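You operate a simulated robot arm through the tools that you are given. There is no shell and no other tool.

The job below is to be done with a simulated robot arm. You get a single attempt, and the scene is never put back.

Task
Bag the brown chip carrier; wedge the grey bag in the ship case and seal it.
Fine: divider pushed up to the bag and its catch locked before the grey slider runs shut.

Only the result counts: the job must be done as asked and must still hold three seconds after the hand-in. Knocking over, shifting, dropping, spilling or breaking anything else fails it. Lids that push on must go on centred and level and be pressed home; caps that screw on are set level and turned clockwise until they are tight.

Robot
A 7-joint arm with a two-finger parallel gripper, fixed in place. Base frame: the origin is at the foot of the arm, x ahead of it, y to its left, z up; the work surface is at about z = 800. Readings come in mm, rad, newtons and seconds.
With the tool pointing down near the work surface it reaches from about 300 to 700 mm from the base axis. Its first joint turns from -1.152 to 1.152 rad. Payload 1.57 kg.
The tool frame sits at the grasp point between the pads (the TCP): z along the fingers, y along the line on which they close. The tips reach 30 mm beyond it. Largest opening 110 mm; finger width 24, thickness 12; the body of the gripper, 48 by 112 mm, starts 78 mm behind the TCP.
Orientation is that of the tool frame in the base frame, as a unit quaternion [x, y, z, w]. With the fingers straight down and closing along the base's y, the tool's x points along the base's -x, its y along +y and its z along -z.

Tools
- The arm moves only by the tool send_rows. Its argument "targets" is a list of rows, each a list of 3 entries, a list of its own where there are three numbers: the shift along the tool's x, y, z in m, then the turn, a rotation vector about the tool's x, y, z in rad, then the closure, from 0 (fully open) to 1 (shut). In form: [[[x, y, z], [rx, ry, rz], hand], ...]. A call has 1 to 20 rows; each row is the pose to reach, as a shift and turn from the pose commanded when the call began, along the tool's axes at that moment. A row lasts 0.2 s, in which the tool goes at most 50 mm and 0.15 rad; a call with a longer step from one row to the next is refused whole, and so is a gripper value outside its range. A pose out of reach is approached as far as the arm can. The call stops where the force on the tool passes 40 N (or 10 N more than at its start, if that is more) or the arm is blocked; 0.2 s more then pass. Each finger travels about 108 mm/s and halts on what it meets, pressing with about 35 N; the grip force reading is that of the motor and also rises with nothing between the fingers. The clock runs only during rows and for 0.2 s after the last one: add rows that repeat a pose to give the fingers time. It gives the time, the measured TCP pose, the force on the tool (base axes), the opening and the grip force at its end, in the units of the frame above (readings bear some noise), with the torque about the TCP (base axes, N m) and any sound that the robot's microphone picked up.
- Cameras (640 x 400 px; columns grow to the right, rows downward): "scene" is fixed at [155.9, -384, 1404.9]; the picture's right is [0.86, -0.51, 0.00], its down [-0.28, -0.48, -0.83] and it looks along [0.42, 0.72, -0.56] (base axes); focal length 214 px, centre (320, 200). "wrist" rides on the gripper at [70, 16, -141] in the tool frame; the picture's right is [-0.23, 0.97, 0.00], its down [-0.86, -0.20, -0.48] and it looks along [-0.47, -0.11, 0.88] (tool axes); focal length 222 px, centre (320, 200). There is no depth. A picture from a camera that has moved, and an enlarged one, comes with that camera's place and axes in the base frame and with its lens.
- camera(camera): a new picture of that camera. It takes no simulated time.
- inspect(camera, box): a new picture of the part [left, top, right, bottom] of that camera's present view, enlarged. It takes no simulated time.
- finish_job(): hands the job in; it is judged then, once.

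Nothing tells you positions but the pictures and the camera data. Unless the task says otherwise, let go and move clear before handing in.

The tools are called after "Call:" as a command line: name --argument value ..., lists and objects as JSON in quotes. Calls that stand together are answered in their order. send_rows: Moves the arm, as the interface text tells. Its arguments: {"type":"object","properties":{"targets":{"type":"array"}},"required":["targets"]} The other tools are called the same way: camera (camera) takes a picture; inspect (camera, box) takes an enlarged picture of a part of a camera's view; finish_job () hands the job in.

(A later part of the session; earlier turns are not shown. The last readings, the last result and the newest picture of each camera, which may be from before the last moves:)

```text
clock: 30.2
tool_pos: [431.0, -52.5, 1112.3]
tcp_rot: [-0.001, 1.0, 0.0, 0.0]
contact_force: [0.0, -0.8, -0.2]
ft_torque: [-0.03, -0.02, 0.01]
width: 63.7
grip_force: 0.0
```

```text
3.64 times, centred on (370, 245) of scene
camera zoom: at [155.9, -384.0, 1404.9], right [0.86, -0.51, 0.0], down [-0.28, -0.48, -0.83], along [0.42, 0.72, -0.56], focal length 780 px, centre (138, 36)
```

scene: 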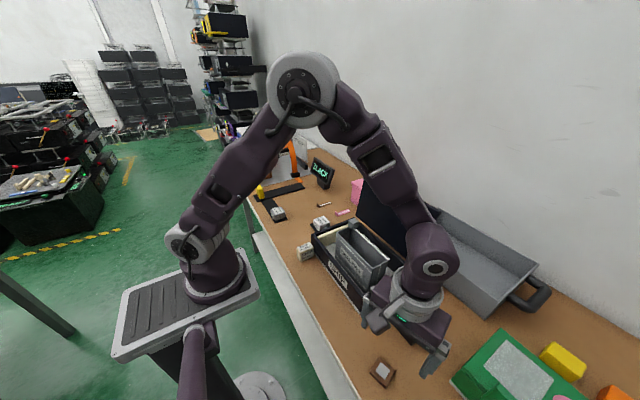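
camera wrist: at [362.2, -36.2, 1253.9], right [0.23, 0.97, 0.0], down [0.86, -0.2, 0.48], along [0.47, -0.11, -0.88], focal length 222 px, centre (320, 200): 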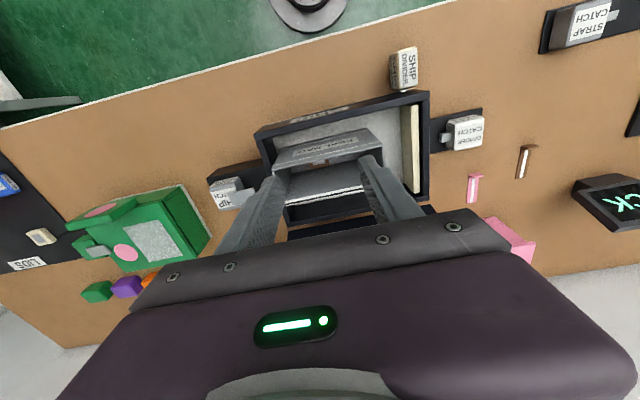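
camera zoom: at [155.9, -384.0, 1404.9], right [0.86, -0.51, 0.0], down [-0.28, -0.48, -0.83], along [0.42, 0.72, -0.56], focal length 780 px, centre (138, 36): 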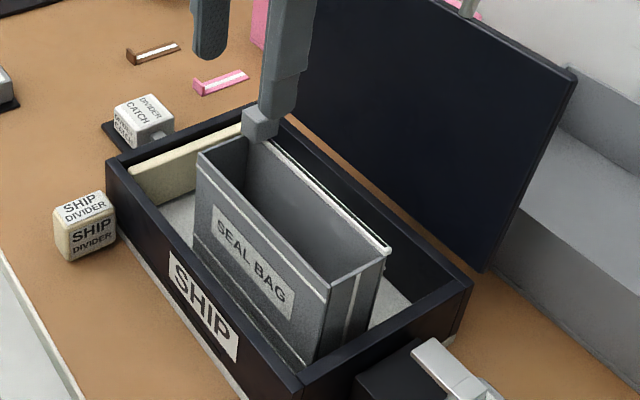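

The carrier is in the bag. Next is the divider, so I'll move above the cream SHIP DIVIDER knob outside the case front to measure it.

Call:
send_rows --targets '[[[0.013, 0.035, 0], [0, 0, 0], 0.3], [[0.027, 0.07, 0], [0, 0, 0], 0.2], [[0.04, 0.105, 0.01], [0, 0, 0], 0.1], [[0.0533, 0.142, 0.03], [0, 0, 0], 0], [[0.0533, 0.142, 0.07], [0, 0, 0], 0], [[0.0533, 0.142, 0.11], [0, 0, 0], 0], [[0.0533, 0.142, 0.132], [0, 0, 0], 0], [[0.0533, 0.142, 0.132], [0, 0, 0], 0]]'

Call:
camera --camera "wrist"

Call:
inspect --camera "wrist" --box '[240, 80, 440, 220]'

Call:
inspect --camera "scene" --box '[280, 210, 360, 270]'

Call:
inspect --camera "scene" --box '[330, 210, 430, 290]'

```text
clock: 32.0
tool_pos: [381.2, 89.6, 980.6]
tcp_rot: [-0.001, 1.0, 0.0, -0.001]
contact_force: [-0.4, -0.1, 0.5]
ft_torque: [-0.02, -0.01, -0.01]
width: 109.9
grip_force: 0.1
```

```text
taken
camera wrist: at [312.1, 106.2, 1122.0], right [0.23, 0.97, 0.0], down [0.86, -0.2, 0.48], along [0.47, -0.11, -0.88], focal length 222 px, centre (320, 200)
```

wrist: 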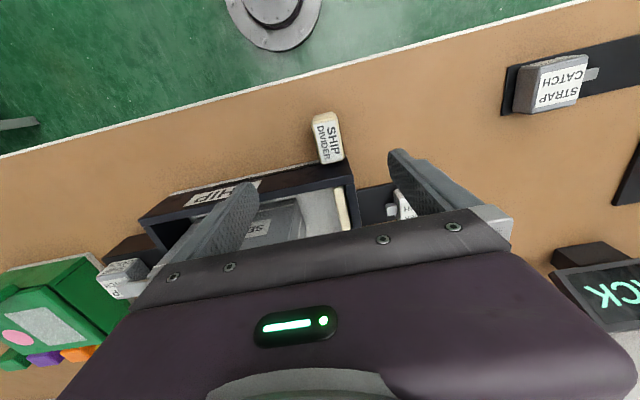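

```text
2.86 times, centred on (340, 150) of wrist
camera zoom: at [312.1, 106.2, 1122.0], right [0.23, 0.97, 0.0], down [0.86, -0.2, 0.48], along [0.47, -0.11, -0.88], focal length 635 px, centre (263, 343)
```

zoom: 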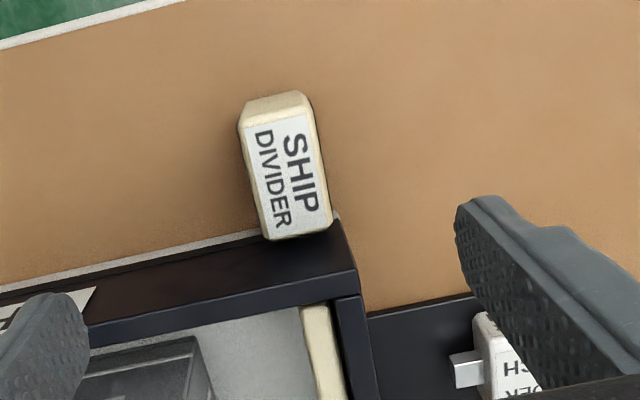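

```text
6.67 times, centred on (320, 240) of scene
camera zoom: at [155.9, -384.0, 1404.9], right [0.86, -0.51, 0.0], down [-0.28, -0.48, -0.83], along [0.42, 0.72, -0.56], focal length 1430 px, centre (320, -67)
```

zoom: 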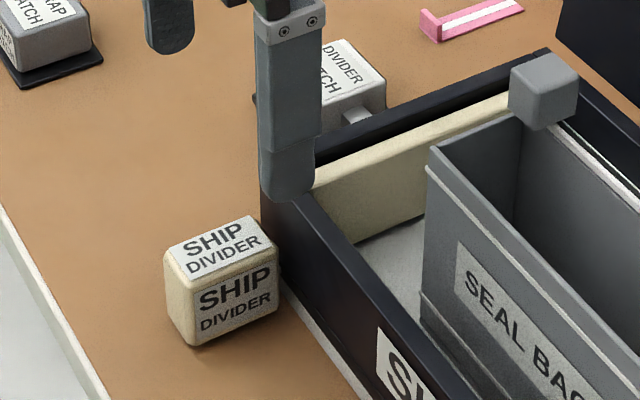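

```text
5.00 times, centred on (380, 250) of scene
camera zoom: at [155.9, -384.0, 1404.9], right [0.86, -0.51, 0.0], down [-0.28, -0.48, -0.83], along [0.42, 0.72, -0.56], focal length 1072 px, centre (20, -50)
```

zoom: 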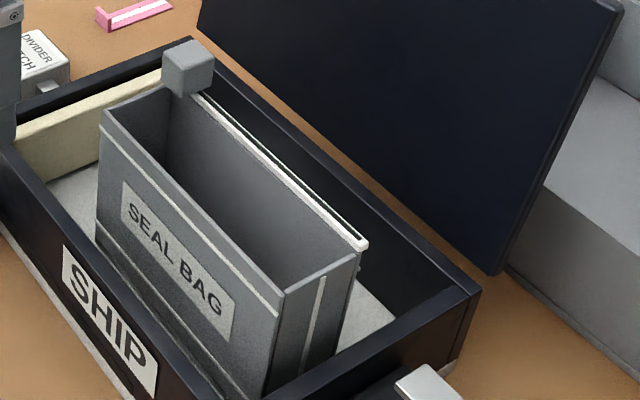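

The knob is a block about 30 mm wide in y, centred near (380, 100) with its top at about z 853. I'll straddle it with the fingers and grip it.

Call:
send_rows --targets '[[[0, 0.0104, 0.03], [0, 0, 0], 0], [[0, 0.0104, 0.07], [0, 0, 0], 0], [[0, 0.0104, 0.105], [0, 0, 0], 0], [[0, 0.0104, 0.128], [0, 0, 0], 0], [[0, 0.0104, 0.139], [0, 0, 0], 0], [[0, 0.0104, 0.142], [0, 0, 0], 0], [[0, 0.0104, 0.142], [0, 0, 0], 0]]'

Call:
camera --camera "wrist"

Call:
inspect --camera "scene" --box '[280, 190, 380, 270]'

```text
clock: 33.6
tool_pos: [378.5, 100.5, 837.2]
tcp_rot: [0.0, 1.0, 0.0, 0.0]
contact_force: [-0.5, 0.2, -0.8]
ft_torque: [0.02, 0.01, 0.04]
width: 110.1
grip_force: 0.1
```

```text
taken
camera wrist: at [310.9, 117.0, 979.3], right [0.23, 0.97, 0.0], down [0.86, -0.2, 0.48], along [0.47, -0.11, -0.88], focal length 222 px, centre (320, 200)
```

wrist: 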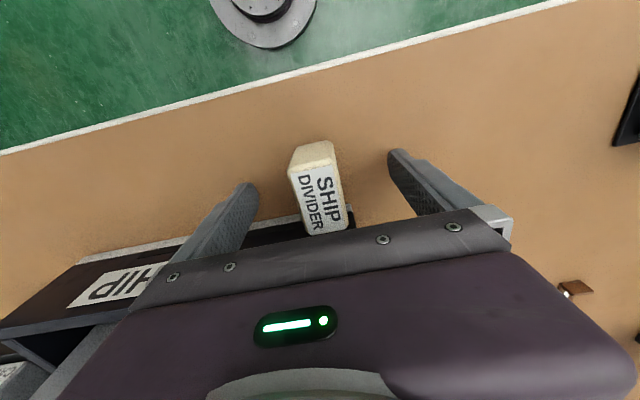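

```text
5.00 times, centred on (330, 230) of scene
camera zoom: at [155.9, -384.0, 1404.9], right [0.86, -0.51, 0.0], down [-0.28, -0.48, -0.83], along [0.42, 0.72, -0.56], focal length 1072 px, centre (270, 50)
```

zoom: 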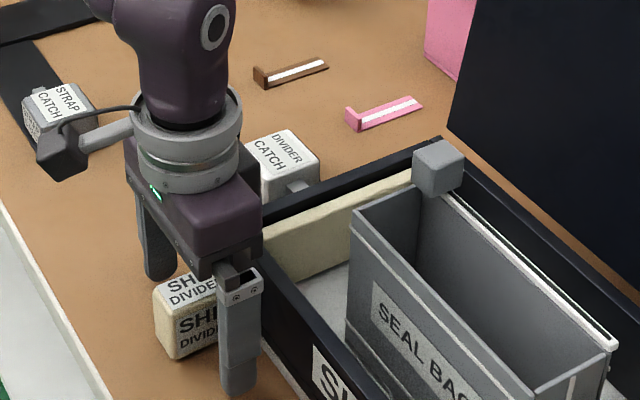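

The fingers straddle the knob cleanly. I'll close on it.

Call:
send_rows --targets '[[[0, 0, 0], [0, 0, 0], 1], [[0, 0, 0], [0, 0, 0], 1], [[0, 0, 0], [0, 0, 0], 1], [[0, 0, 0], [0, 0, 0], 1], [[0, 0, 0], [0, 0, 0], 1]]'

Call:
inspect --camera "scene" --box '[280, 190, 380, 270]'

```text
clock: 34.8
tool_pos: [378.6, 100.5, 836.8]
tcp_rot: [0.0, 1.0, 0.0, 0.0]
contact_force: [-0.1, -0.3, -2.0]
ft_torque: [-0.04, -0.15, -0.01]
width: 31.6
grip_force: 40.3
```

```text
5.00 times, centred on (330, 230) of scene
camera zoom: at [155.9, -384.0, 1404.9], right [0.86, -0.51, 0.0], down [-0.28, -0.48, -0.83], along [0.42, 0.72, -0.56], focal length 1072 px, centre (270, 50)
```

zoom: 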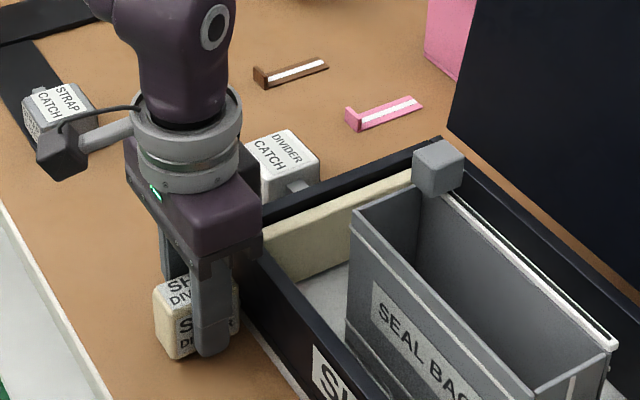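

Gripped at 31.6 mm. I'll slide the knob toward -y slowly for about 50 mm and read the force.

Call:
send_rows --targets '[[[0, -0.002, 0], [0, 0, 0], 1], [[0, -0.006, 0], [0, 0, 0], 1], [[0, -0.012, 0], [0, 0, 0], 1], [[0, -0.018, 0], [0, 0, 0], 1], [[0, -0.024, 0], [0, 0, 0], 1], [[0, -0.03, 0], [0, 0, 0], 1], [[0, -0.036, 0], [0, 0, 0], 1], [[0, -0.042, 0], [0, 0, 0], 1], [[0, -0.047, 0], [0, 0, 0], 1], [[0, -0.05, 0], [0, 0, 0], 1]]'

Call:
camera --camera "scene"

Call:
inspect --camera "scene" --box '[300, 190, 420, 280]'

```text
clock: 37.0
tool_pos: [378.2, 49.6, 838.2]
tcp_rot: [0.0, 1.0, 0.0, -0.001]
contact_force: [-19.9, 1.6, -4.2]
ft_torque: [0.27, -1.2, 0.04]
width: 32.2
grip_force: 40.7
```

```text
taken
```

scene: 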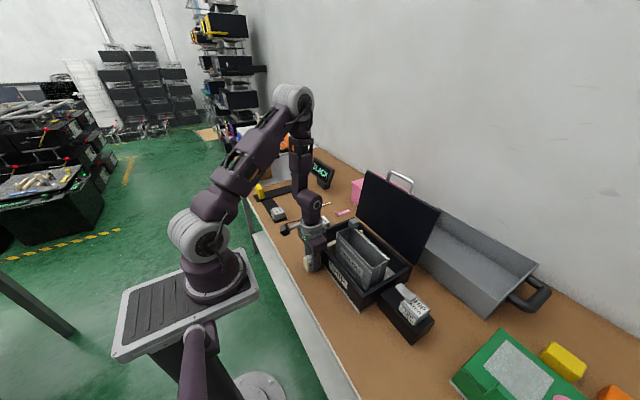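

```text
4.44 times, centred on (360, 235) of scene
camera zoom: at [155.4, -384.0, 1405.0], right [0.86, -0.51, 0.0], down [-0.28, -0.48, -0.83], along [0.42, 0.72, -0.56], focal length 953 px, centre (142, 44)
```

zoom: 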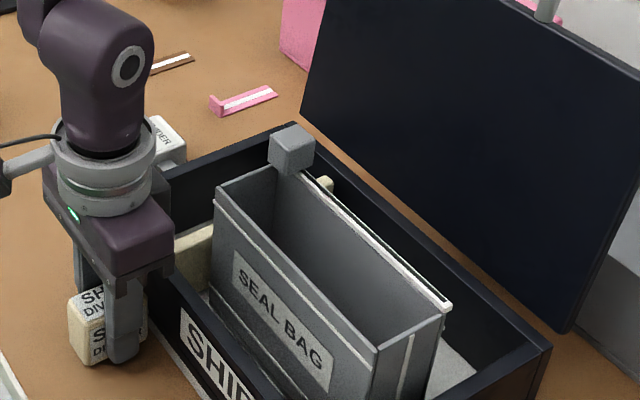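

The divider slid with the knob, but there is about 20 N of sideways force on the tool. I'll look closely before continuing.

Call:
camera --camera "wrist"

Call:
inspect --camera "scene" --box '[295, 220, 355, 275]'

Call:
inspect --camera "wrist" --box '[200, 100, 440, 260]'

```text
taken
camera wrist: at [311.2, 66.1, 979.5], right [0.23, 0.97, 0.0], down [0.86, -0.2, 0.48], along [0.46, -0.11, -0.88], focal length 222 px, centre (320, 200)
```

wrist: 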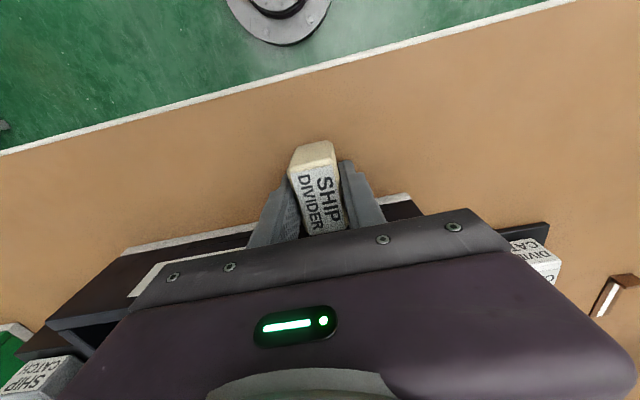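

```text
7.27 times, centred on (325, 248) of scene
camera zoom: at [155.4, -384.0, 1405.0], right [0.86, -0.51, 0.0], down [-0.28, -0.48, -0.83], along [0.42, 0.72, -0.56], focal length 1560 px, centre (284, -146)
```

zoom: 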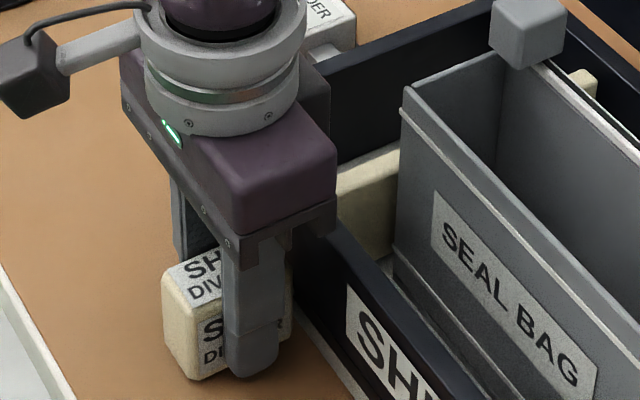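

```text
2.50 times, centred on (320, 180) of wrist
camera zoom: at [311.2, 66.1, 979.5], right [0.23, 0.97, 0.0], down [0.86, -0.2, 0.48], along [0.46, -0.11, -0.88], focal length 555 px, centre (320, 250)
```

zoom: 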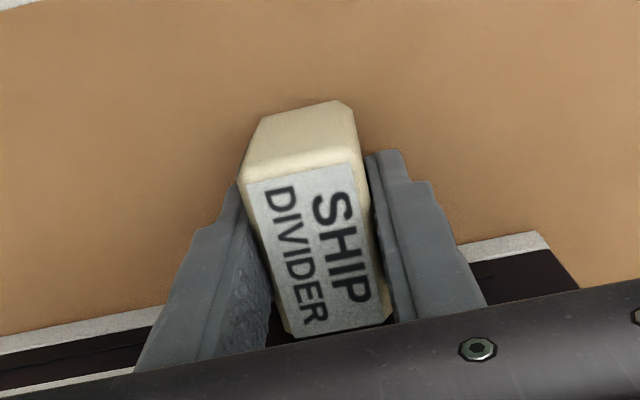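

The sideways force looks like over-constraint from clamping a knob that already runs on its own track. I'll loosen the grip so the rear finger only pushes, then carry on.

Call:
send_rows --targets '[[[0, 0, 0], [0, 0, 0], 0.64], [[0, 0, 0], [0, 0, 0], 0.64], [[0, 0, 0], [0, 0, 0], 0.64]]'

Call:
inspect --camera "wrist" --box '[200, 100, 440, 260]'

```text
clock: 37.8
tool_pos: [380.5, 50.7, 837.7]
tcp_rot: [0.0, 1.0, 0.0, 0.0]
contact_force: [0.0, 0.1, 0.3]
ft_torque: [0.0, -0.05, 0.0]
width: 39.9
grip_force: 0.1
```

```text
2.50 times, centred on (320, 180) of wrist
camera zoom: at [312.0, 66.2, 979.6], right [0.23, 0.97, 0.0], down [0.85, -0.2, 0.48], along [0.47, -0.11, -0.88], focal length 555 px, centre (320, 250)
```

zoom: 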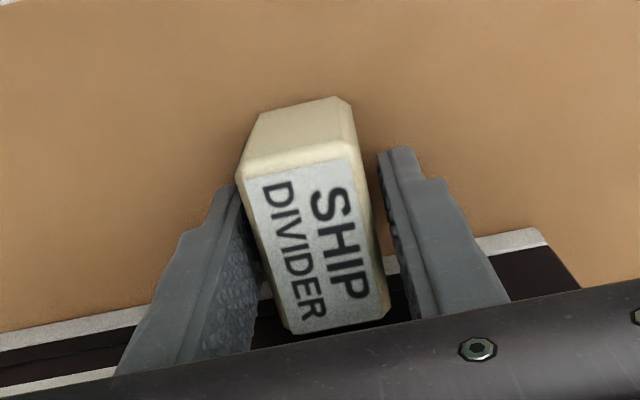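

The side force is gone, confirming it was internal. Now I'll push the knob with the rear finger in small steps and watch the y force for contact with the bag.

Call:
send_rows --targets '[[[0, -0.002, 0], [0, 0, 0], 0.64], [[0, -0.004, 0], [0, 0, 0], 0.64], [[0, -0.006, 0], [0, 0, 0], 0.64], [[0, -0.008, 0], [0, 0, 0], 0.64], [[0, -0.01, 0], [0, 0, 0], 0.64]]'

Call:
inspect --camera "scene" --box '[305, 215, 395, 275]'

```text
clock: 39.0
tool_pos: [380.5, 40.1, 837.6]
tcp_rot: [0.0, 1.0, 0.0, -0.001]
contact_force: [-0.8, 2.3, -0.4]
ft_torque: [-0.04, 0.0, 0.06]
width: 41.1
grip_force: 0.8
```

```text
6.67 times, centred on (350, 245) of scene
camera zoom: at [155.9, -384.0, 1404.9], right [0.86, -0.51, 0.0], down [-0.28, -0.48, -0.83], along [0.42, 0.72, -0.56], focal length 1430 px, centre (120, -100)
```

zoom: 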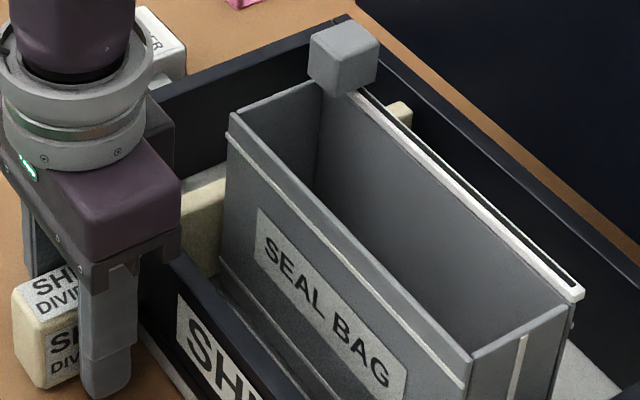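

The force is 2.3 N, which is just slide friction. I'll continue in small steps.

Call:
send_rows --targets '[[[0, -0.0015, 0], [0, 0, 0], 0.64], [[0, -0.003, 0], [0, 0, 0], 0.64], [[0, -0.0045, 0], [0, 0, 0], 0.64], [[0, -0.006, 0], [0, 0, 0], 0.64]]'

Call:
inspect --camera "scene" --box '[305, 215, 395, 275]'

```text
clock: 40.0
tool_pos: [379.0, 36.2, 836.5]
tcp_rot: [0.0, 1.0, 0.001, 0.0]
contact_force: [0.1, 2.3, 0.9]
ft_torque: [-0.02, -0.02, 0.05]
width: 41.8
grip_force: 1.4
```

```text
6.67 times, centred on (350, 245) of scene
camera zoom: at [155.9, -384.0, 1404.9], right [0.86, -0.51, 0.0], down [-0.28, -0.48, -0.83], along [0.42, 0.72, -0.56], focal length 1430 px, centre (120, -100)
```

zoom: 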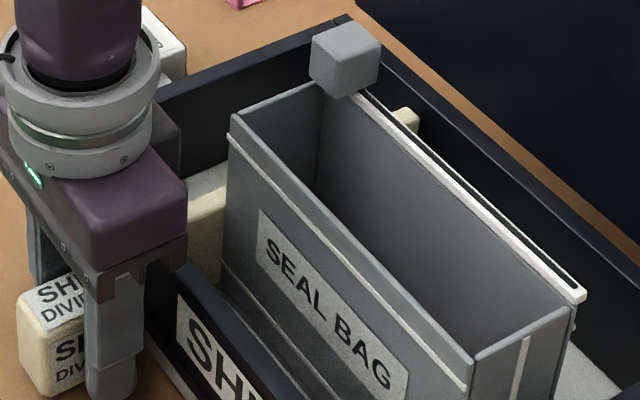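

The divider has reached the bag and the bag is starting to shift. I'll keep pushing gently until it's firmly against the far wall.

Call:
send_rows --targets '[[[0, -0.0015, 0], [0, 0, 0], 0.64], [[0, -0.003, 0], [0, 0, 0], 0.64], [[0, -0.0045, 0], [0, 0, 0], 0.64], [[0, -0.006, 0], [0, 0, 0], 0.64]]'

Call:
inspect --camera "scene" --box '[305, 215, 395, 275]'

Call:
inspect --camera "scene" --box '[355, 230, 425, 290]'

```text
clock: 41.0
tool_pos: [380.9, 29.2, 838.5]
tcp_rot: [0.0, 1.0, 0.001, 0.0]
contact_force: [-1.3, 3.0, 0.0]
ft_torque: [0.04, 0.02, 0.0]
width: 41.2
grip_force: 1.0
```

```text
6.67 times, centred on (350, 245) of scene
camera zoom: at [155.9, -384.0, 1404.9], right [0.86, -0.51, 0.0], down [-0.28, -0.48, -0.83], along [0.42, 0.72, -0.56], focal length 1430 px, centre (120, -100)
```

zoom: 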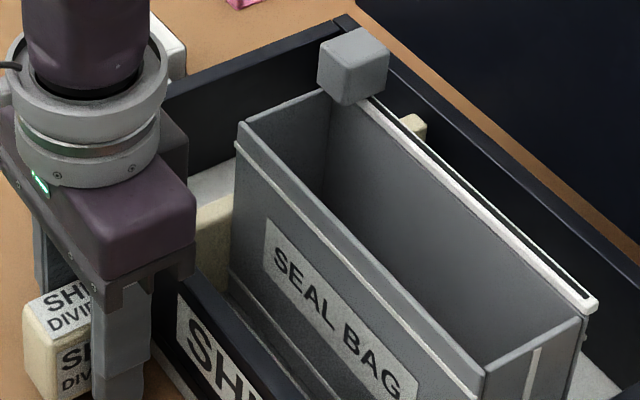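

```text
6.67 times, centred on (390, 260) of scene
camera zoom: at [155.9, -384.0, 1404.9], right [0.86, -0.51, 0.0], down [-0.28, -0.48, -0.83], along [0.42, 0.72, -0.56], focal length 1430 px, centre (-147, -200)
```

zoom: 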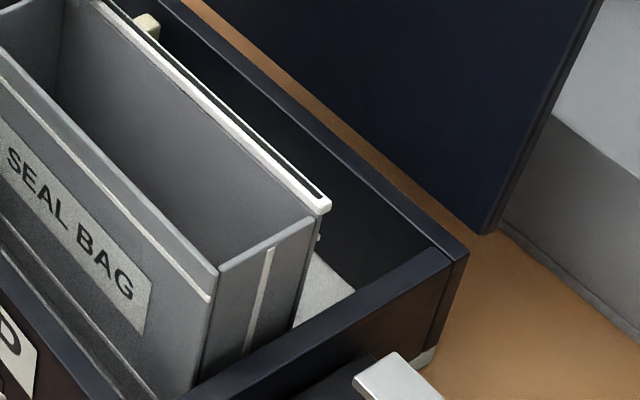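

The bag slides along with the divider. I'll continue until firm resistance.

Call:
send_rows --targets '[[[0, -0.001, 0], [0, 0, 0], 0.64], [[0, -0.002, 0], [0, 0, 0], 0.64], [[0, -0.003, 0], [0, 0, 0], 0.64], [[0, -0.004, 0], [0, 0, 0], 0.64], [[0, -0.005, 0], [0, 0, 0], 0.64]]'

Call:
inspect --camera "scene" --box '[355, 230, 425, 290]'

Call:
inspect --camera "scene" --box '[305, 215, 395, 275]'

```text
clock: 42.2
tool_pos: [379.8, 23.4, 838.1]
tcp_rot: [0.0, 1.0, -0.001, 0.0]
contact_force: [1.5, 2.4, 0.5]
ft_torque: [-0.03, 0.01, -0.04]
width: 41.8
grip_force: 0.7
```

```text
6.67 times, centred on (390, 260) of scene
camera zoom: at [155.9, -384.0, 1404.9], right [0.86, -0.51, 0.0], down [-0.28, -0.48, -0.83], along [0.42, 0.72, -0.56], focal length 1430 px, centre (-147, -200)
```

zoom: 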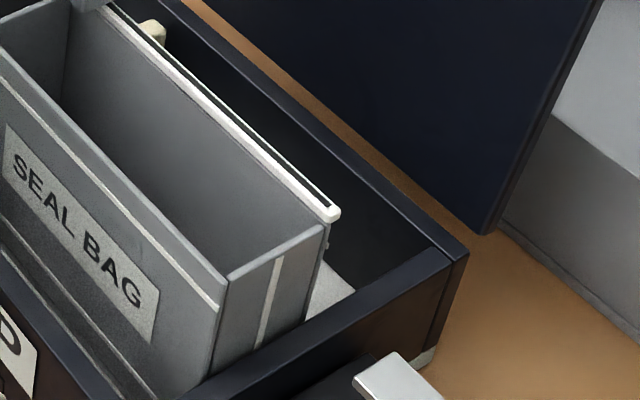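

```text
6.67 times, centred on (350, 245) of scene
camera zoom: at [155.9, -384.0, 1404.9], right [0.86, -0.51, 0.0], down [-0.28, -0.48, -0.83], along [0.42, 0.72, -0.56], focal length 1430 px, centre (120, -100)
```

zoom: 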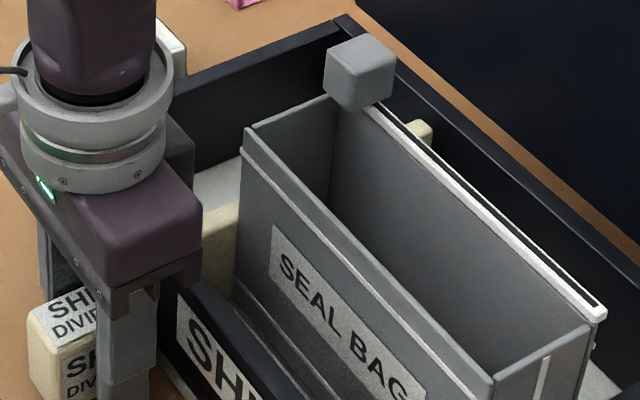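

No wall contact yet. I'll keep going in 1 mm steps.

Call:
send_rows --targets '[[[0, -0.001, 0], [0, 0, 0], 0.64], [[0, -0.002, 0], [0, 0, 0], 0.64], [[0, -0.003, 0], [0, 0, 0], 0.64], [[0, -0.004, 0], [0, 0, 0], 0.64], [[0, -0.005, 0], [0, 0, 0], 0.64]]'

Call:
inspect --camera "scene" --box '[355, 230, 425, 290]'

Call:
inspect --camera "scene" --box '[305, 215, 395, 275]'

```text
clock: 43.4
tool_pos: [380.4, 18.5, 838.8]
tcp_rot: [0.0, 1.0, 0.0, 0.0]
contact_force: [-0.3, 10.8, -5.7]
ft_torque: [-0.09, 0.0, -0.07]
width: 48.5
grip_force: 5.1
```

```text
6.67 times, centred on (390, 260) of scene
camera zoom: at [156.0, -383.8, 1405.0], right [0.86, -0.51, 0.0], down [-0.28, -0.48, -0.83], along [0.42, 0.72, -0.56], focal length 1430 px, centre (-147, -200)
```

zoom: 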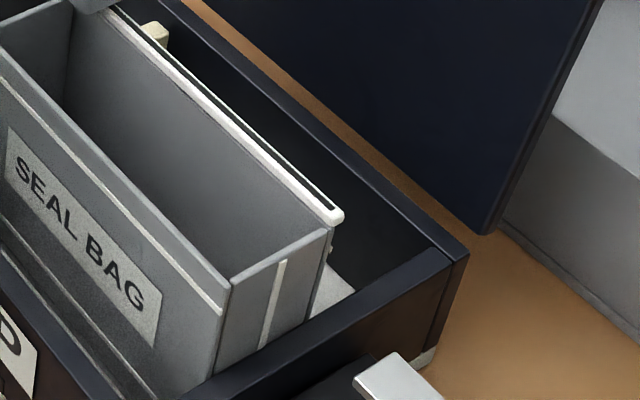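

```text
6.67 times, centred on (350, 245) of scene
camera zoom: at [156.0, -383.8, 1405.0], right [0.86, -0.51, 0.0], down [-0.28, -0.48, -0.83], along [0.42, 0.72, -0.56], focal length 1430 px, centre (120, -100)
```

zoom: 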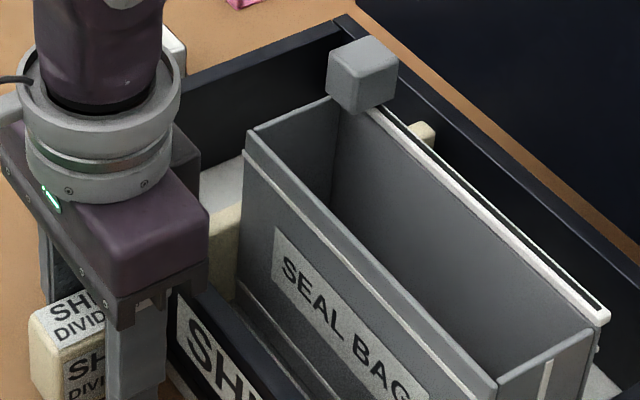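

Force jumped to 10.8 N with the bag stopped against the far wall, so it's wedged between the wall and the divider. I'll back off, open, rise, and go look at the divider catch.

Call:
send_rows --targets '[[[0, 0.003, 0], [0, 0, 0], 0.5], [[0, 0.006, 0], [0, 0, 0], 0.36], [[0, 0.008, 0], [0, 0, 0], 0.36], [[0, 0.008, -0.02], [0, 0, 0], 0.36], [[0, 0.008, -0.06], [0, 0, 0], 0.36], [[0, 0.008, -0.105], [0, 0, 0], 0.36], [[0, 0.008, -0.15], [0, 0, 0], 0.36], [[-0.02, 0.03, -0.172], [0, 0, 0], 0.36], [[-0.04, 0.06, -0.172], [0, 0, 0], 0.36], [[-0.06, 0.09, -0.172], [0, 0, 0], 0.36], [[-0.08, 0.12, -0.172], [0, 0, 0], 0.36], [[-0.1, 0.15, -0.172], [0, 0, 0], 0.36], [[-0.12, 0.175, -0.172], [0, 0, 0], 0.36], [[-0.12, 0.182, -0.172], [0, 0, 0], 0.36]]'

Call:
camera --camera "wrist"

Call:
inspect --camera "wrist" --box '[240, 60, 440, 200]'

Call:
inspect --camera "scene" --box '[295, 195, 375, 255]'

Call:
inspect --camera "scene" --box '[300, 210, 420, 300]'

```text
clock: 46.4
tool_pos: [501.4, 200.9, 1009.4]
tcp_rot: [0.0, 1.0, 0.0, 0.0]
contact_force: [-0.3, -0.9, 0.2]
ft_torque: [-0.05, 0.03, 0.01]
width: 70.2
grip_force: 0.0
```

```text
taken
camera wrist: at [433.0, 217.1, 1150.4], right [0.23, 0.97, 0.0], down [0.86, -0.2, 0.48], along [0.47, -0.11, -0.88], focal length 222 px, centre (320, 200)
```

wrist: 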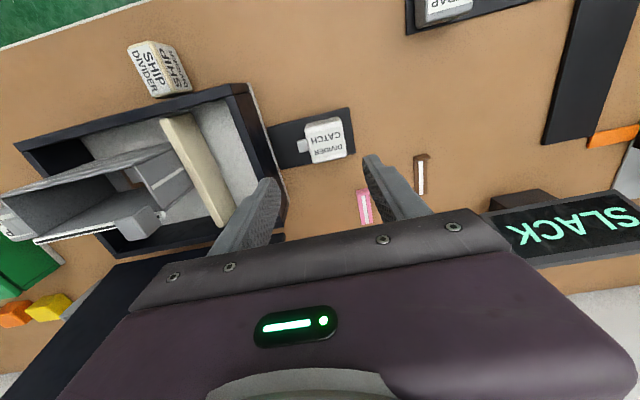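

```text
2.86 times, centred on (340, 130) of wrist
camera zoom: at [433.0, 217.1, 1150.4], right [0.23, 0.97, 0.0], down [0.86, -0.2, 0.48], along [0.47, -0.11, -0.88], focal length 635 px, centre (263, 400)
```

zoom: 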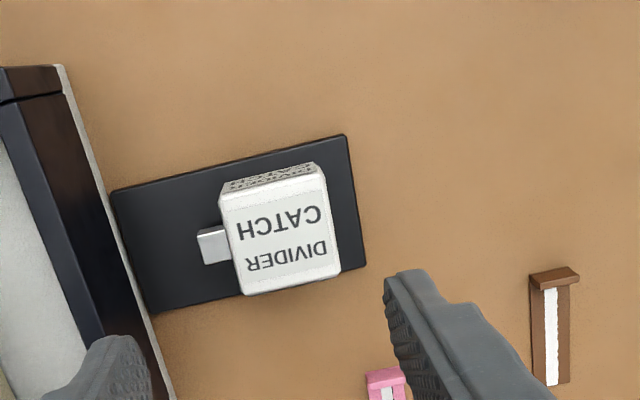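

```text
6.67 times, centred on (335, 225) of scene
camera zoom: at [155.9, -384.0, 1404.9], right [0.86, -0.51, 0.0], down [-0.28, -0.48, -0.83], along [0.42, 0.72, -0.56], focal length 1430 px, centre (220, 33)
```

zoom: 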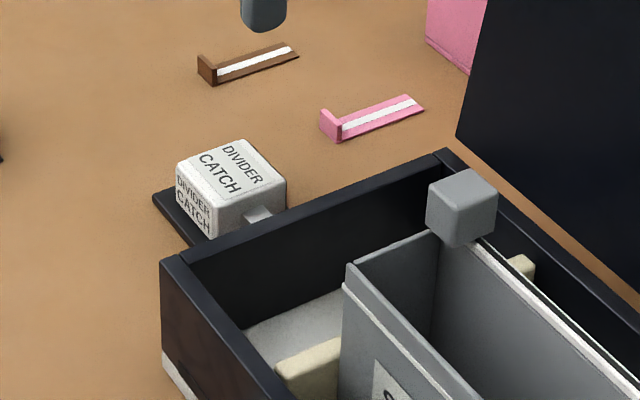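

```text
4.44 times, centred on (360, 255) of scene
camera zoom: at [155.9, -384.0, 1404.9], right [0.86, -0.51, 0.0], down [-0.28, -0.48, -0.83], along [0.42, 0.72, -0.56], focal length 953 px, centre (142, -44)
```

zoom: 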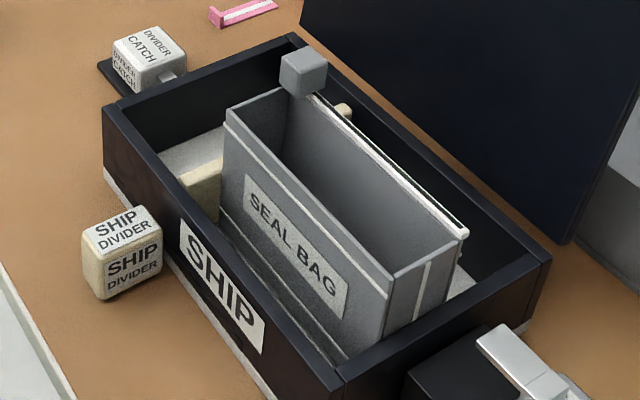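

The divider catch block sits near (509, 208) with its bolt pointing at the case. Before locking it, I'll check the divider against the bag from this viewpoint.

Call:
inspect --camera "wrist" --box '[0, 80, 280, 260]'

Call:
inspect --camera "wrist" --box '[90, 100, 240, 250]'

```text
2.22 times, centred on (140, 170) of wrist
camera zoom: at [433.0, 217.1, 1150.4], right [0.23, 0.97, 0.0], down [0.86, -0.2, 0.48], along [0.47, -0.11, -0.88], focal length 494 px, centre (720, 267)
```

zoom: 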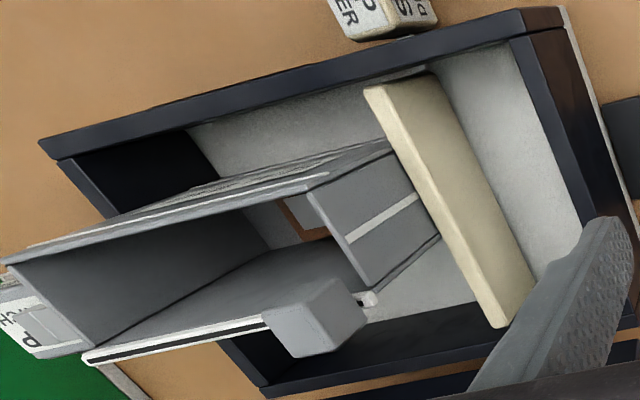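

```text
2.67 times, centred on (165, 175) of wrist
camera zoom: at [433.0, 217.1, 1150.4], right [0.23, 0.97, 0.0], down [0.86, -0.2, 0.48], along [0.47, -0.11, -0.88], focal length 592 px, centre (733, 267)
```

zoom: 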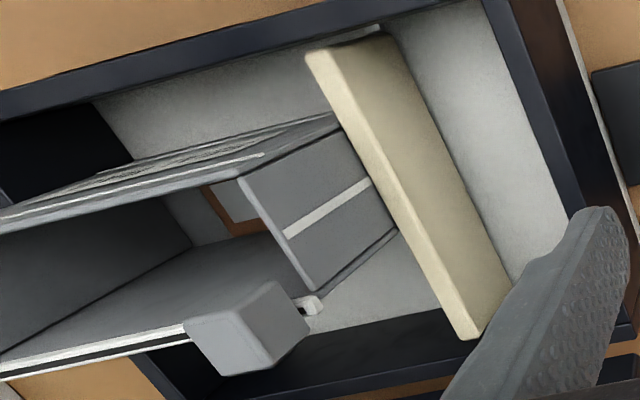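

The divider is up against the bag's end face, and the carrier is visible inside. I'll close the fingers and lower them on the outer (+y) side of the catch block.

Call:
send_rows --targets '[[[-0.004, 0.03, 0], [0, 0, 0], 0.7], [[-0.009, 0.0646, 0], [0, 0, 0], 1], [[-0.009, 0.0646, 0.02], [0, 0, 0], 1], [[-0.009, 0.0646, 0.06], [0, 0, 0], 1], [[-0.009, 0.0646, 0.1], [0, 0, 0], 1], [[-0.009, 0.0646, 0.135], [0, 0, 0], 1], [[-0.009, 0.0646, 0.155], [0, 0, 0], 1], [[-0.009, 0.0646, 0.165], [0, 0, 0], 1], [[-0.009, 0.0646, 0.165], [0, 0, 0], 1]]'

Call:
camera --camera "wrist"

Call:
inspect --camera "scene" --box '[285, 180, 385, 255]'

```text
clock: 48.4
tool_pos: [509.8, 264.7, 844.4]
tcp_rot: [0.0, 1.0, -0.001, -0.001]
contact_force: [-0.2, 0.3, 0.2]
ft_torque: [-0.01, 0.01, 0.0]
width: 0.0
grip_force: 21.7
```

```text
taken
camera wrist: at [440.9, 280.8, 985.6], right [0.23, 0.97, 0.0], down [0.85, -0.2, 0.48], along [0.47, -0.11, -0.88], focal length 222 px, centre (320, 200)
```

wrist: 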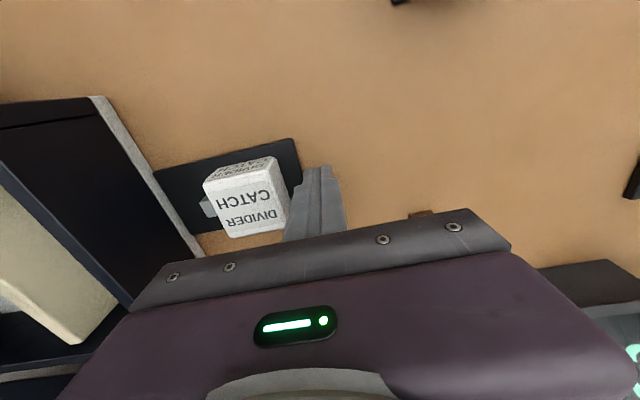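

```text
5.33 times, centred on (335, 218) of scene
camera zoom: at [155.9, -384.0, 1404.9], right [0.86, -0.51, 0.0], down [-0.28, -0.48, -0.83], along [0.42, 0.72, -0.56], focal length 1144 px, centre (240, 107)
```

zoom: 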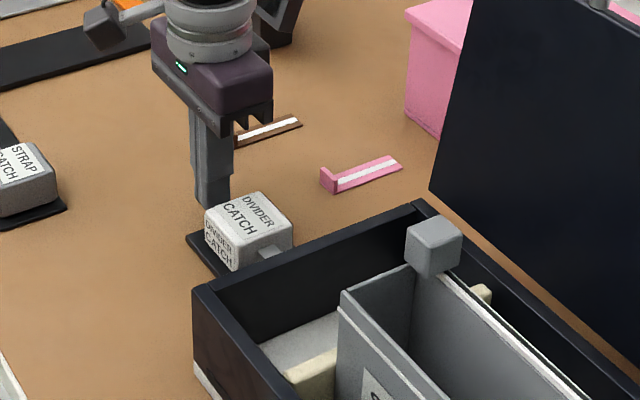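

The closed fingers are behind the catch block. I'll push it toward the case in small steps and listen for the catch.

Call:
send_rows --targets '[[[0, -0.006, 0], [0, 0, 0], 1], [[0, -0.012, 0], [0, 0, 0], 1], [[0, -0.018, 0], [0, 0, 0], 1], [[0, -0.023, 0], [0, 0, 0], 1], [[0, -0.028, 0], [0, 0, 0], 1], [[0, -0.033, 0], [0, 0, 0], 1], [[0, -0.038, 0], [0, 0, 0], 1], [[0, -0.043, 0], [0, 0, 0], 1], [[0, -0.048, 0], [0, 0, 0], 1]]'

Call:
camera --camera "wrist"

Call:
inspect --camera "scene" --box '[285, 180, 385, 255]'

```text
clock: 50.4
tool_pos: [507.9, 217.7, 844.8]
tcp_rot: [0.0, 1.0, 0.0, 0.0]
contact_force: [-0.4, 2.0, -2.2]
ft_torque: [0.06, 0.02, -0.03]
width: 0.0
grip_force: 21.3
```

```text
taken
camera wrist: at [440.6, 232.8, 986.6], right [0.23, 0.97, 0.0], down [0.86, -0.2, 0.48], along [0.47, -0.11, -0.88], focal length 222 px, centre (320, 200)
```

wrist: 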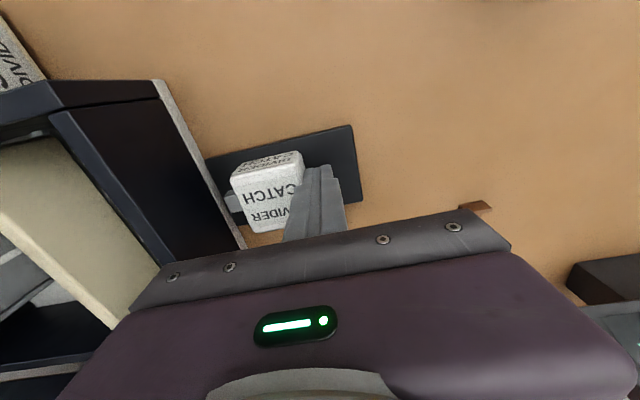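

```text
5.33 times, centred on (335, 218) of scene
camera zoom: at [155.9, -383.9, 1404.9], right [0.86, -0.51, 0.0], down [-0.28, -0.48, -0.83], along [0.42, 0.72, -0.56], focal length 1144 px, centre (240, 107)
```

zoom: 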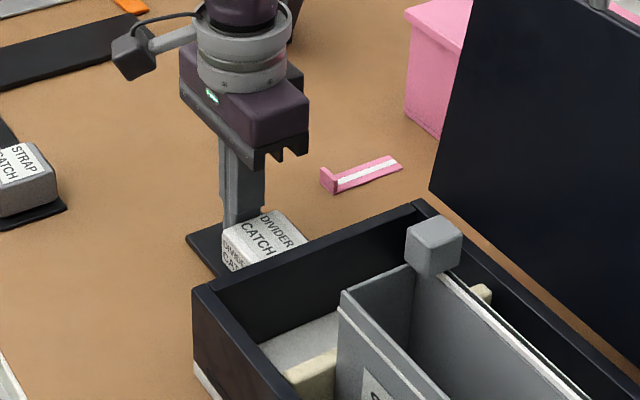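

The block is sliding at about 2 N. I'll continue.

Call:
send_rows --targets '[[[0, -0.004, 0], [0, 0, 0], 1], [[0, -0.008, 0], [0, 0, 0], 1], [[0, -0.012, 0], [0, 0, 0], 1], [[0, -0.016, 0], [0, 0, 0], 1]]'

Call:
inspect --camera "wrist" --box '[160, 100, 400, 260]'

Call:
inspect --camera "scene" --box '[285, 180, 385, 255]'

```text
clock: 51.4
tool_pos: [508.8, 200.9, 845.7]
tcp_rot: [0.0, 1.0, 0.0, 0.0]
contact_force: [2.7, 1.2, 0.4]
ft_torque: [0.03, 0.0, 0.02]
width: 0.1
grip_force: 22.1
```

```text
2.50 times, centred on (280, 180) of wrist
camera zoom: at [440.6, 217.2, 986.5], right [0.23, 0.97, 0.0], down [0.85, -0.2, 0.48], along [0.47, -0.11, -0.88], focal length 555 px, centre (420, 250)
```

zoom: 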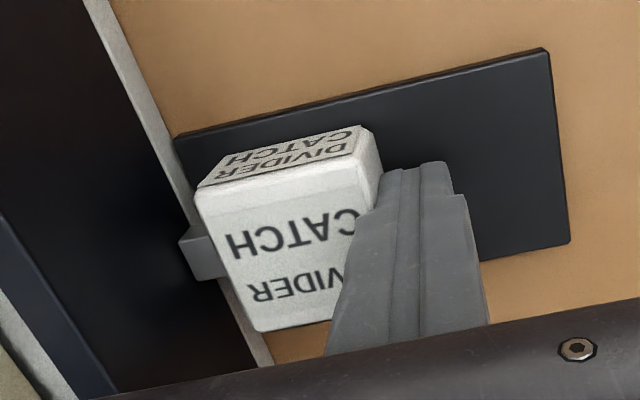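

```text
5.33 times, centred on (335, 218) of scene
camera zoom: at [156.0, -384.0, 1404.9], right [0.86, -0.51, 0.0], down [-0.28, -0.48, -0.83], along [0.42, 0.72, -0.56], focal length 1144 px, centre (240, 107)
```

zoom: 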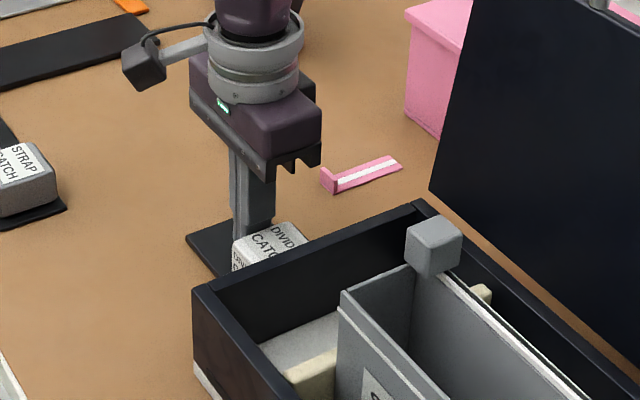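

The bolt is about at the wall. I'll keep pushing gently.

Call:
send_rows --targets '[[[0, -0.003, 0], [0, 0, 0], 1], [[0, -0.006, 0], [0, 0, 0], 1], [[0, -0.009, 0], [0, 0, 0], 1], [[0, -0.012, 0], [0, 0, 0], 1]]'

Call:
inspect --camera "wrist" --box '[160, 100, 400, 260]'

Call:
inspect --camera "scene" --box '[285, 180, 385, 255]'

```text
clock: 52.4
tool_pos: [509.0, 193.5, 845.4]
tcp_rot: [-0.001, 1.0, 0.002, 0.002]
contact_force: [0.4, 28.9, -4.5]
ft_torque: [0.15, -0.06, -0.33]
width: 0.0
grip_force: 21.5
```

```text
2.50 times, centred on (280, 180) of wrist
camera zoom: at [440.3, 208.3, 986.7], right [0.22, 0.97, 0.01], down [0.86, -0.2, 0.48], along [0.47, -0.1, -0.88], focal length 555 px, centre (420, 250)
```

zoom: 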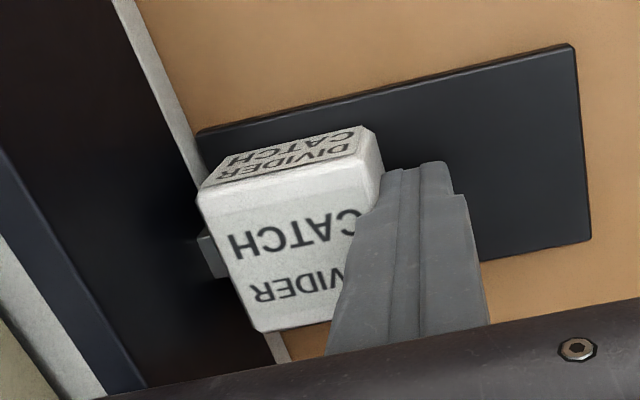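

```text
5.33 times, centred on (335, 218) of scene
camera zoom: at [156.0, -383.2, 1405.1], right [0.86, -0.51, 0.0], down [-0.28, -0.48, -0.83], along [0.42, 0.72, -0.56], focal length 1144 px, centre (240, 107)
```

zoom: 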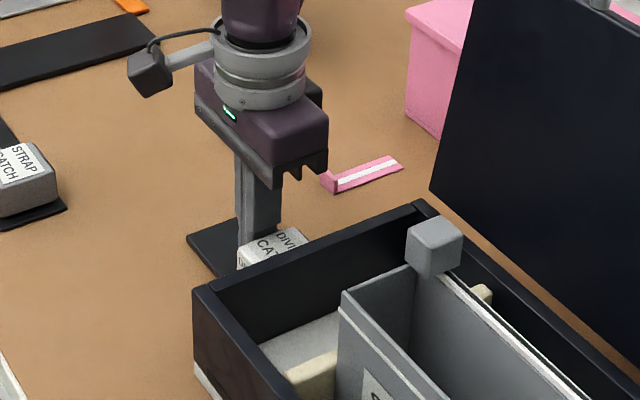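

The block stopped with about 29 N on it, but there was no click. I'll press a little further, up to the force limit, to see whether it seats or snaps home.

Call:
send_rows --targets '[[[0, -0.001, 0], [0, 0, 0], 1], [[0, -0.002, 0], [0, 0, 0], 1], [[0, -0.003, 0], [0, 0, 0], 1], [[0, -0.004, 0], [0, 0, 0], 1]]'

Call:
inspect --camera "wrist" --box '[200, 140, 320, 230]'

```text
clock: 52.9
tool_pos: [507.9, 194.1, 845.2]
tcp_rot: [-0.002, 1.0, 0.004, 0.001]
contact_force: [1.2, 9.2, -2.6]
ft_torque: [0.04, -0.02, -0.11]
width: 0.1
grip_force: 21.6
stopped in row 2: the force on the tool passed its limit at 41 N (the readings are from after the stop); the commanded pose is now the measured one
```

```text
4.44 times, centred on (260, 185) of wrist
camera zoom: at [440.1, 208.3, 986.9], right [0.22, 0.97, 0.01], down [0.85, -0.2, 0.48], along [0.47, -0.1, -0.88], focal length 987 px, centre (587, 267)
```

zoom: 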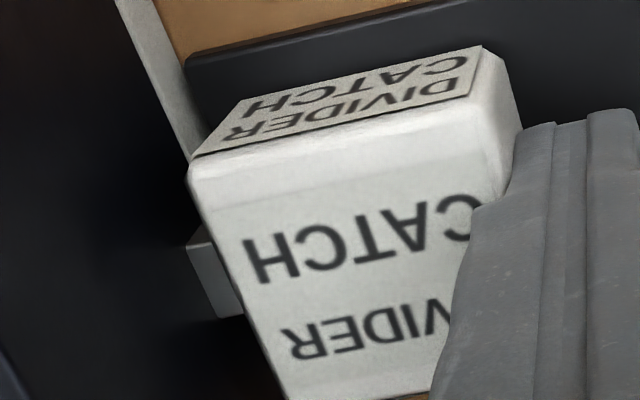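

It stopped hard at a 52 mm stroke. I'll back off, rise, and inspect the bolt and case wall to judge whether it's engaged.

Call:
send_rows --targets '[[[0, 0.005, 0], [0.008, 0.002, 0.004], 1], [[0, 0.015, 0], [0.008, 0.002, 0.004], 1], [[0, 0.025, 0], [0.008, 0.002, 0.004], 1], [[0, 0.025, -0.03], [0.008, 0.002, 0.004], 1], [[0, 0.025, -0.07], [0.008, 0.002, 0.004], 1], [[0, 0.025, -0.11], [0.008, 0.002, 0.004], 1], [[0, 0.025, -0.15], [0.008, 0.002, 0.004], 1], [[0, 0.025, -0.165], [0.008, 0.002, 0.004], 1], [[0, 0.025, -0.165], [0.008, 0.002, 0.004], 1]]'

Call:
camera --camera "wrist"

Call:
inspect --camera "wrist" --box '[160, 80, 320, 200]'

Call:
inspect --camera "scene" --box '[300, 200, 370, 250]'

```text
clock: 54.9
tool_pos: [507.9, 216.9, 1009.4]
tcp_rot: [0.001, 1.0, -0.001, 0.0]
contact_force: [-0.1, -0.8, -0.6]
ft_torque: [0.04, 0.0, 0.01]
width: 0.0
grip_force: 21.0
```

```text
taken
camera wrist: at [439.8, 232.6, 1151.4], right [0.23, 0.97, 0.0], down [0.86, -0.2, 0.48], along [0.47, -0.11, -0.88], focal length 222 px, centre (320, 200)
```

wrist: 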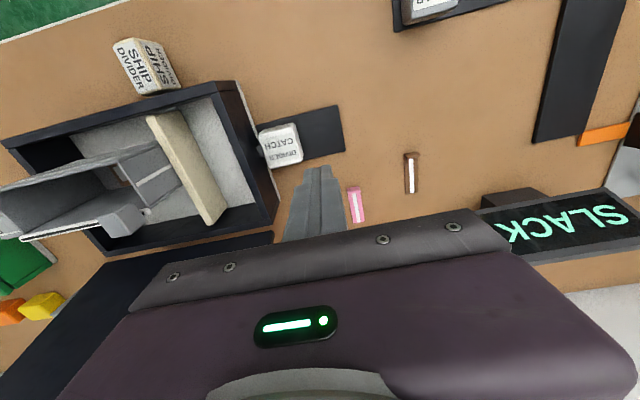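

```text
3.33 times, centred on (240, 140) of wrist
camera zoom: at [439.8, 232.6, 1151.4], right [0.23, 0.97, 0.0], down [0.86, -0.2, 0.48], along [0.47, -0.11, -0.88], focal length 740 px, centre (587, 400)
```

zoom: 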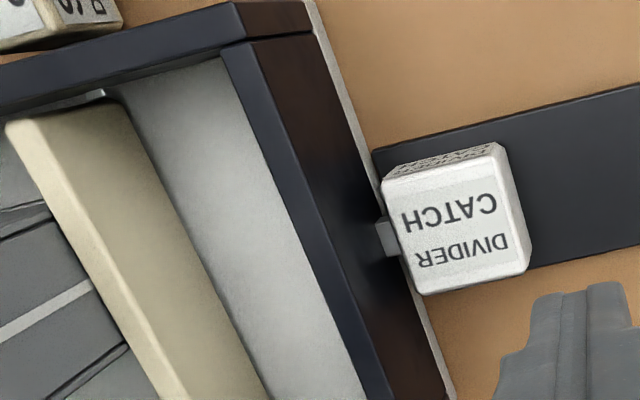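

```text
8.00 times, centred on (335, 225) of scene
camera zoom: at [155.9, -384.0, 1404.9], right [0.86, -0.51, 0.0], down [-0.28, -0.48, -0.83], along [0.42, 0.72, -0.56], focal length 1716 px, centre (200, 0)
```

zoom: 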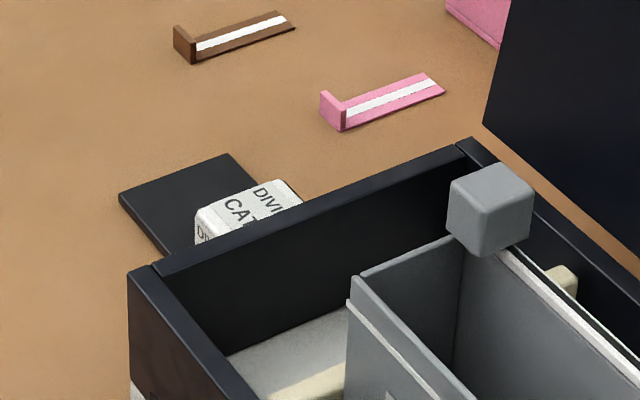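

The bolt tip has passed into the case wall and the block is at its end stop, so the catch looks home. I'll test it by pressing the divider knob lightly back toward +y: it should resist if the catch is locked.

Call:
send_rows --targets '[[[0.018, -0.033, 0], [0, 0, 0], 1], [[0.0365, -0.067, 0], [0, 0, 0], 1], [[0.055, -0.1, 0], [0, 0, 0], 1], [[0.073, -0.134, 0], [0, 0, 0], 1], [[0.091, -0.167, 0], [0, 0, 0], 1], [[0.11, -0.2, 0], [0, 0, 0], 1], [[0.1279, -0.2341, 0], [0, 0, 0], 1], [[0.1279, -0.2341, 0.03], [0, 0, 0], 1], [[0.1279, -0.2341, 0.07], [0, 0, 0], 1], [[0.1279, -0.2341, 0.11], [0, 0, 0], 1], [[0.1279, -0.2341, 0.145], [0, 0, 0], 1], [[0.1279, -0.2341, 0.165], [0, 0, 0], 1], [[0.1279, -0.2341, 0.172], [0, 0, 0], 1], [[0.1279, -0.2341, 0.172], [0, 0, 0], 1]]'

Call:
camera --camera "wrist"

Call:
inspect --camera "scene" --box '[295, 215, 375, 275]'

```text
clock: 57.9
tool_pos: [380.7, -19.4, 838.2]
tcp_rot: [0.001, 1.0, -0.001, -0.001]
contact_force: [-0.7, 0.4, -0.1]
ft_torque: [0.03, -0.01, 0.0]
width: 0.0
grip_force: 21.1
```

```text
taken
camera wrist: at [311.6, -1.5, 980.1], right [0.23, 0.97, 0.0], down [0.85, -0.2, 0.48], along [0.47, -0.11, -0.88], focal length 222 px, centre (320, 200)
```

wrist: 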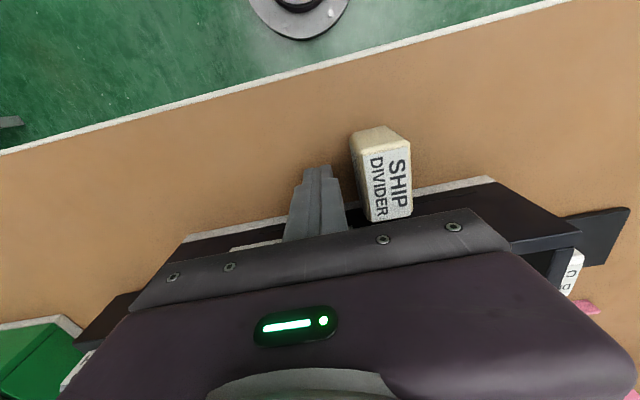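

```text
6.67 times, centred on (335, 245) of scene
camera zoom: at [155.9, -384.0, 1404.9], right [0.86, -0.51, 0.0], down [-0.28, -0.48, -0.83], along [0.42, 0.72, -0.56], focal length 1430 px, centre (220, -100)
```

zoom: 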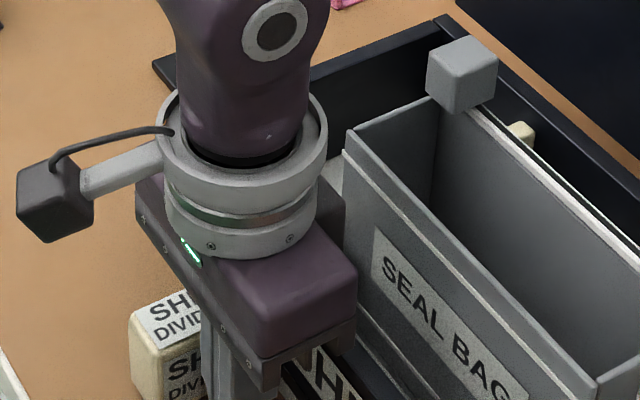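

The closed fingers are on the -y side of the knob. I'll advance in small steps toward +y and read the resistance.

Call:
send_rows --targets '[[[0, 0.003, 0], [0, 0, 0], 1], [[0, 0.006, 0], [0, 0, 0], 1], [[0, 0.009, 0], [0, 0, 0], 1], [[0, 0.012, 0], [0, 0, 0], 1], [[0, 0.014, 0], [0, 0, 0], 1], [[0, 0.016, 0], [0, 0, 0], 1]]'

Call:
inspect --camera "wrist" --box '[260, 100, 440, 240]'

```text
clock: 59.3
tool_pos: [380.4, -3.1, 838.2]
tcp_rot: [0.001, 1.0, -0.001, -0.001]
contact_force: [-0.6, -6.0, -3.6]
ft_torque: [0.02, -0.03, 0.07]
width: 0.2
grip_force: 21.9
```

```text
2.86 times, centred on (350, 170) of wrist
camera zoom: at [311.6, 13.7, 981.1], right [0.23, 0.97, 0.0], down [0.86, -0.2, 0.48], along [0.46, -0.11, -0.88], focal length 635 px, centre (234, 286)
```

zoom: 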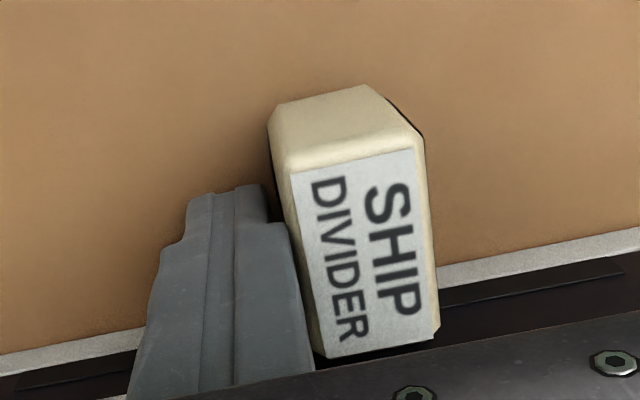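

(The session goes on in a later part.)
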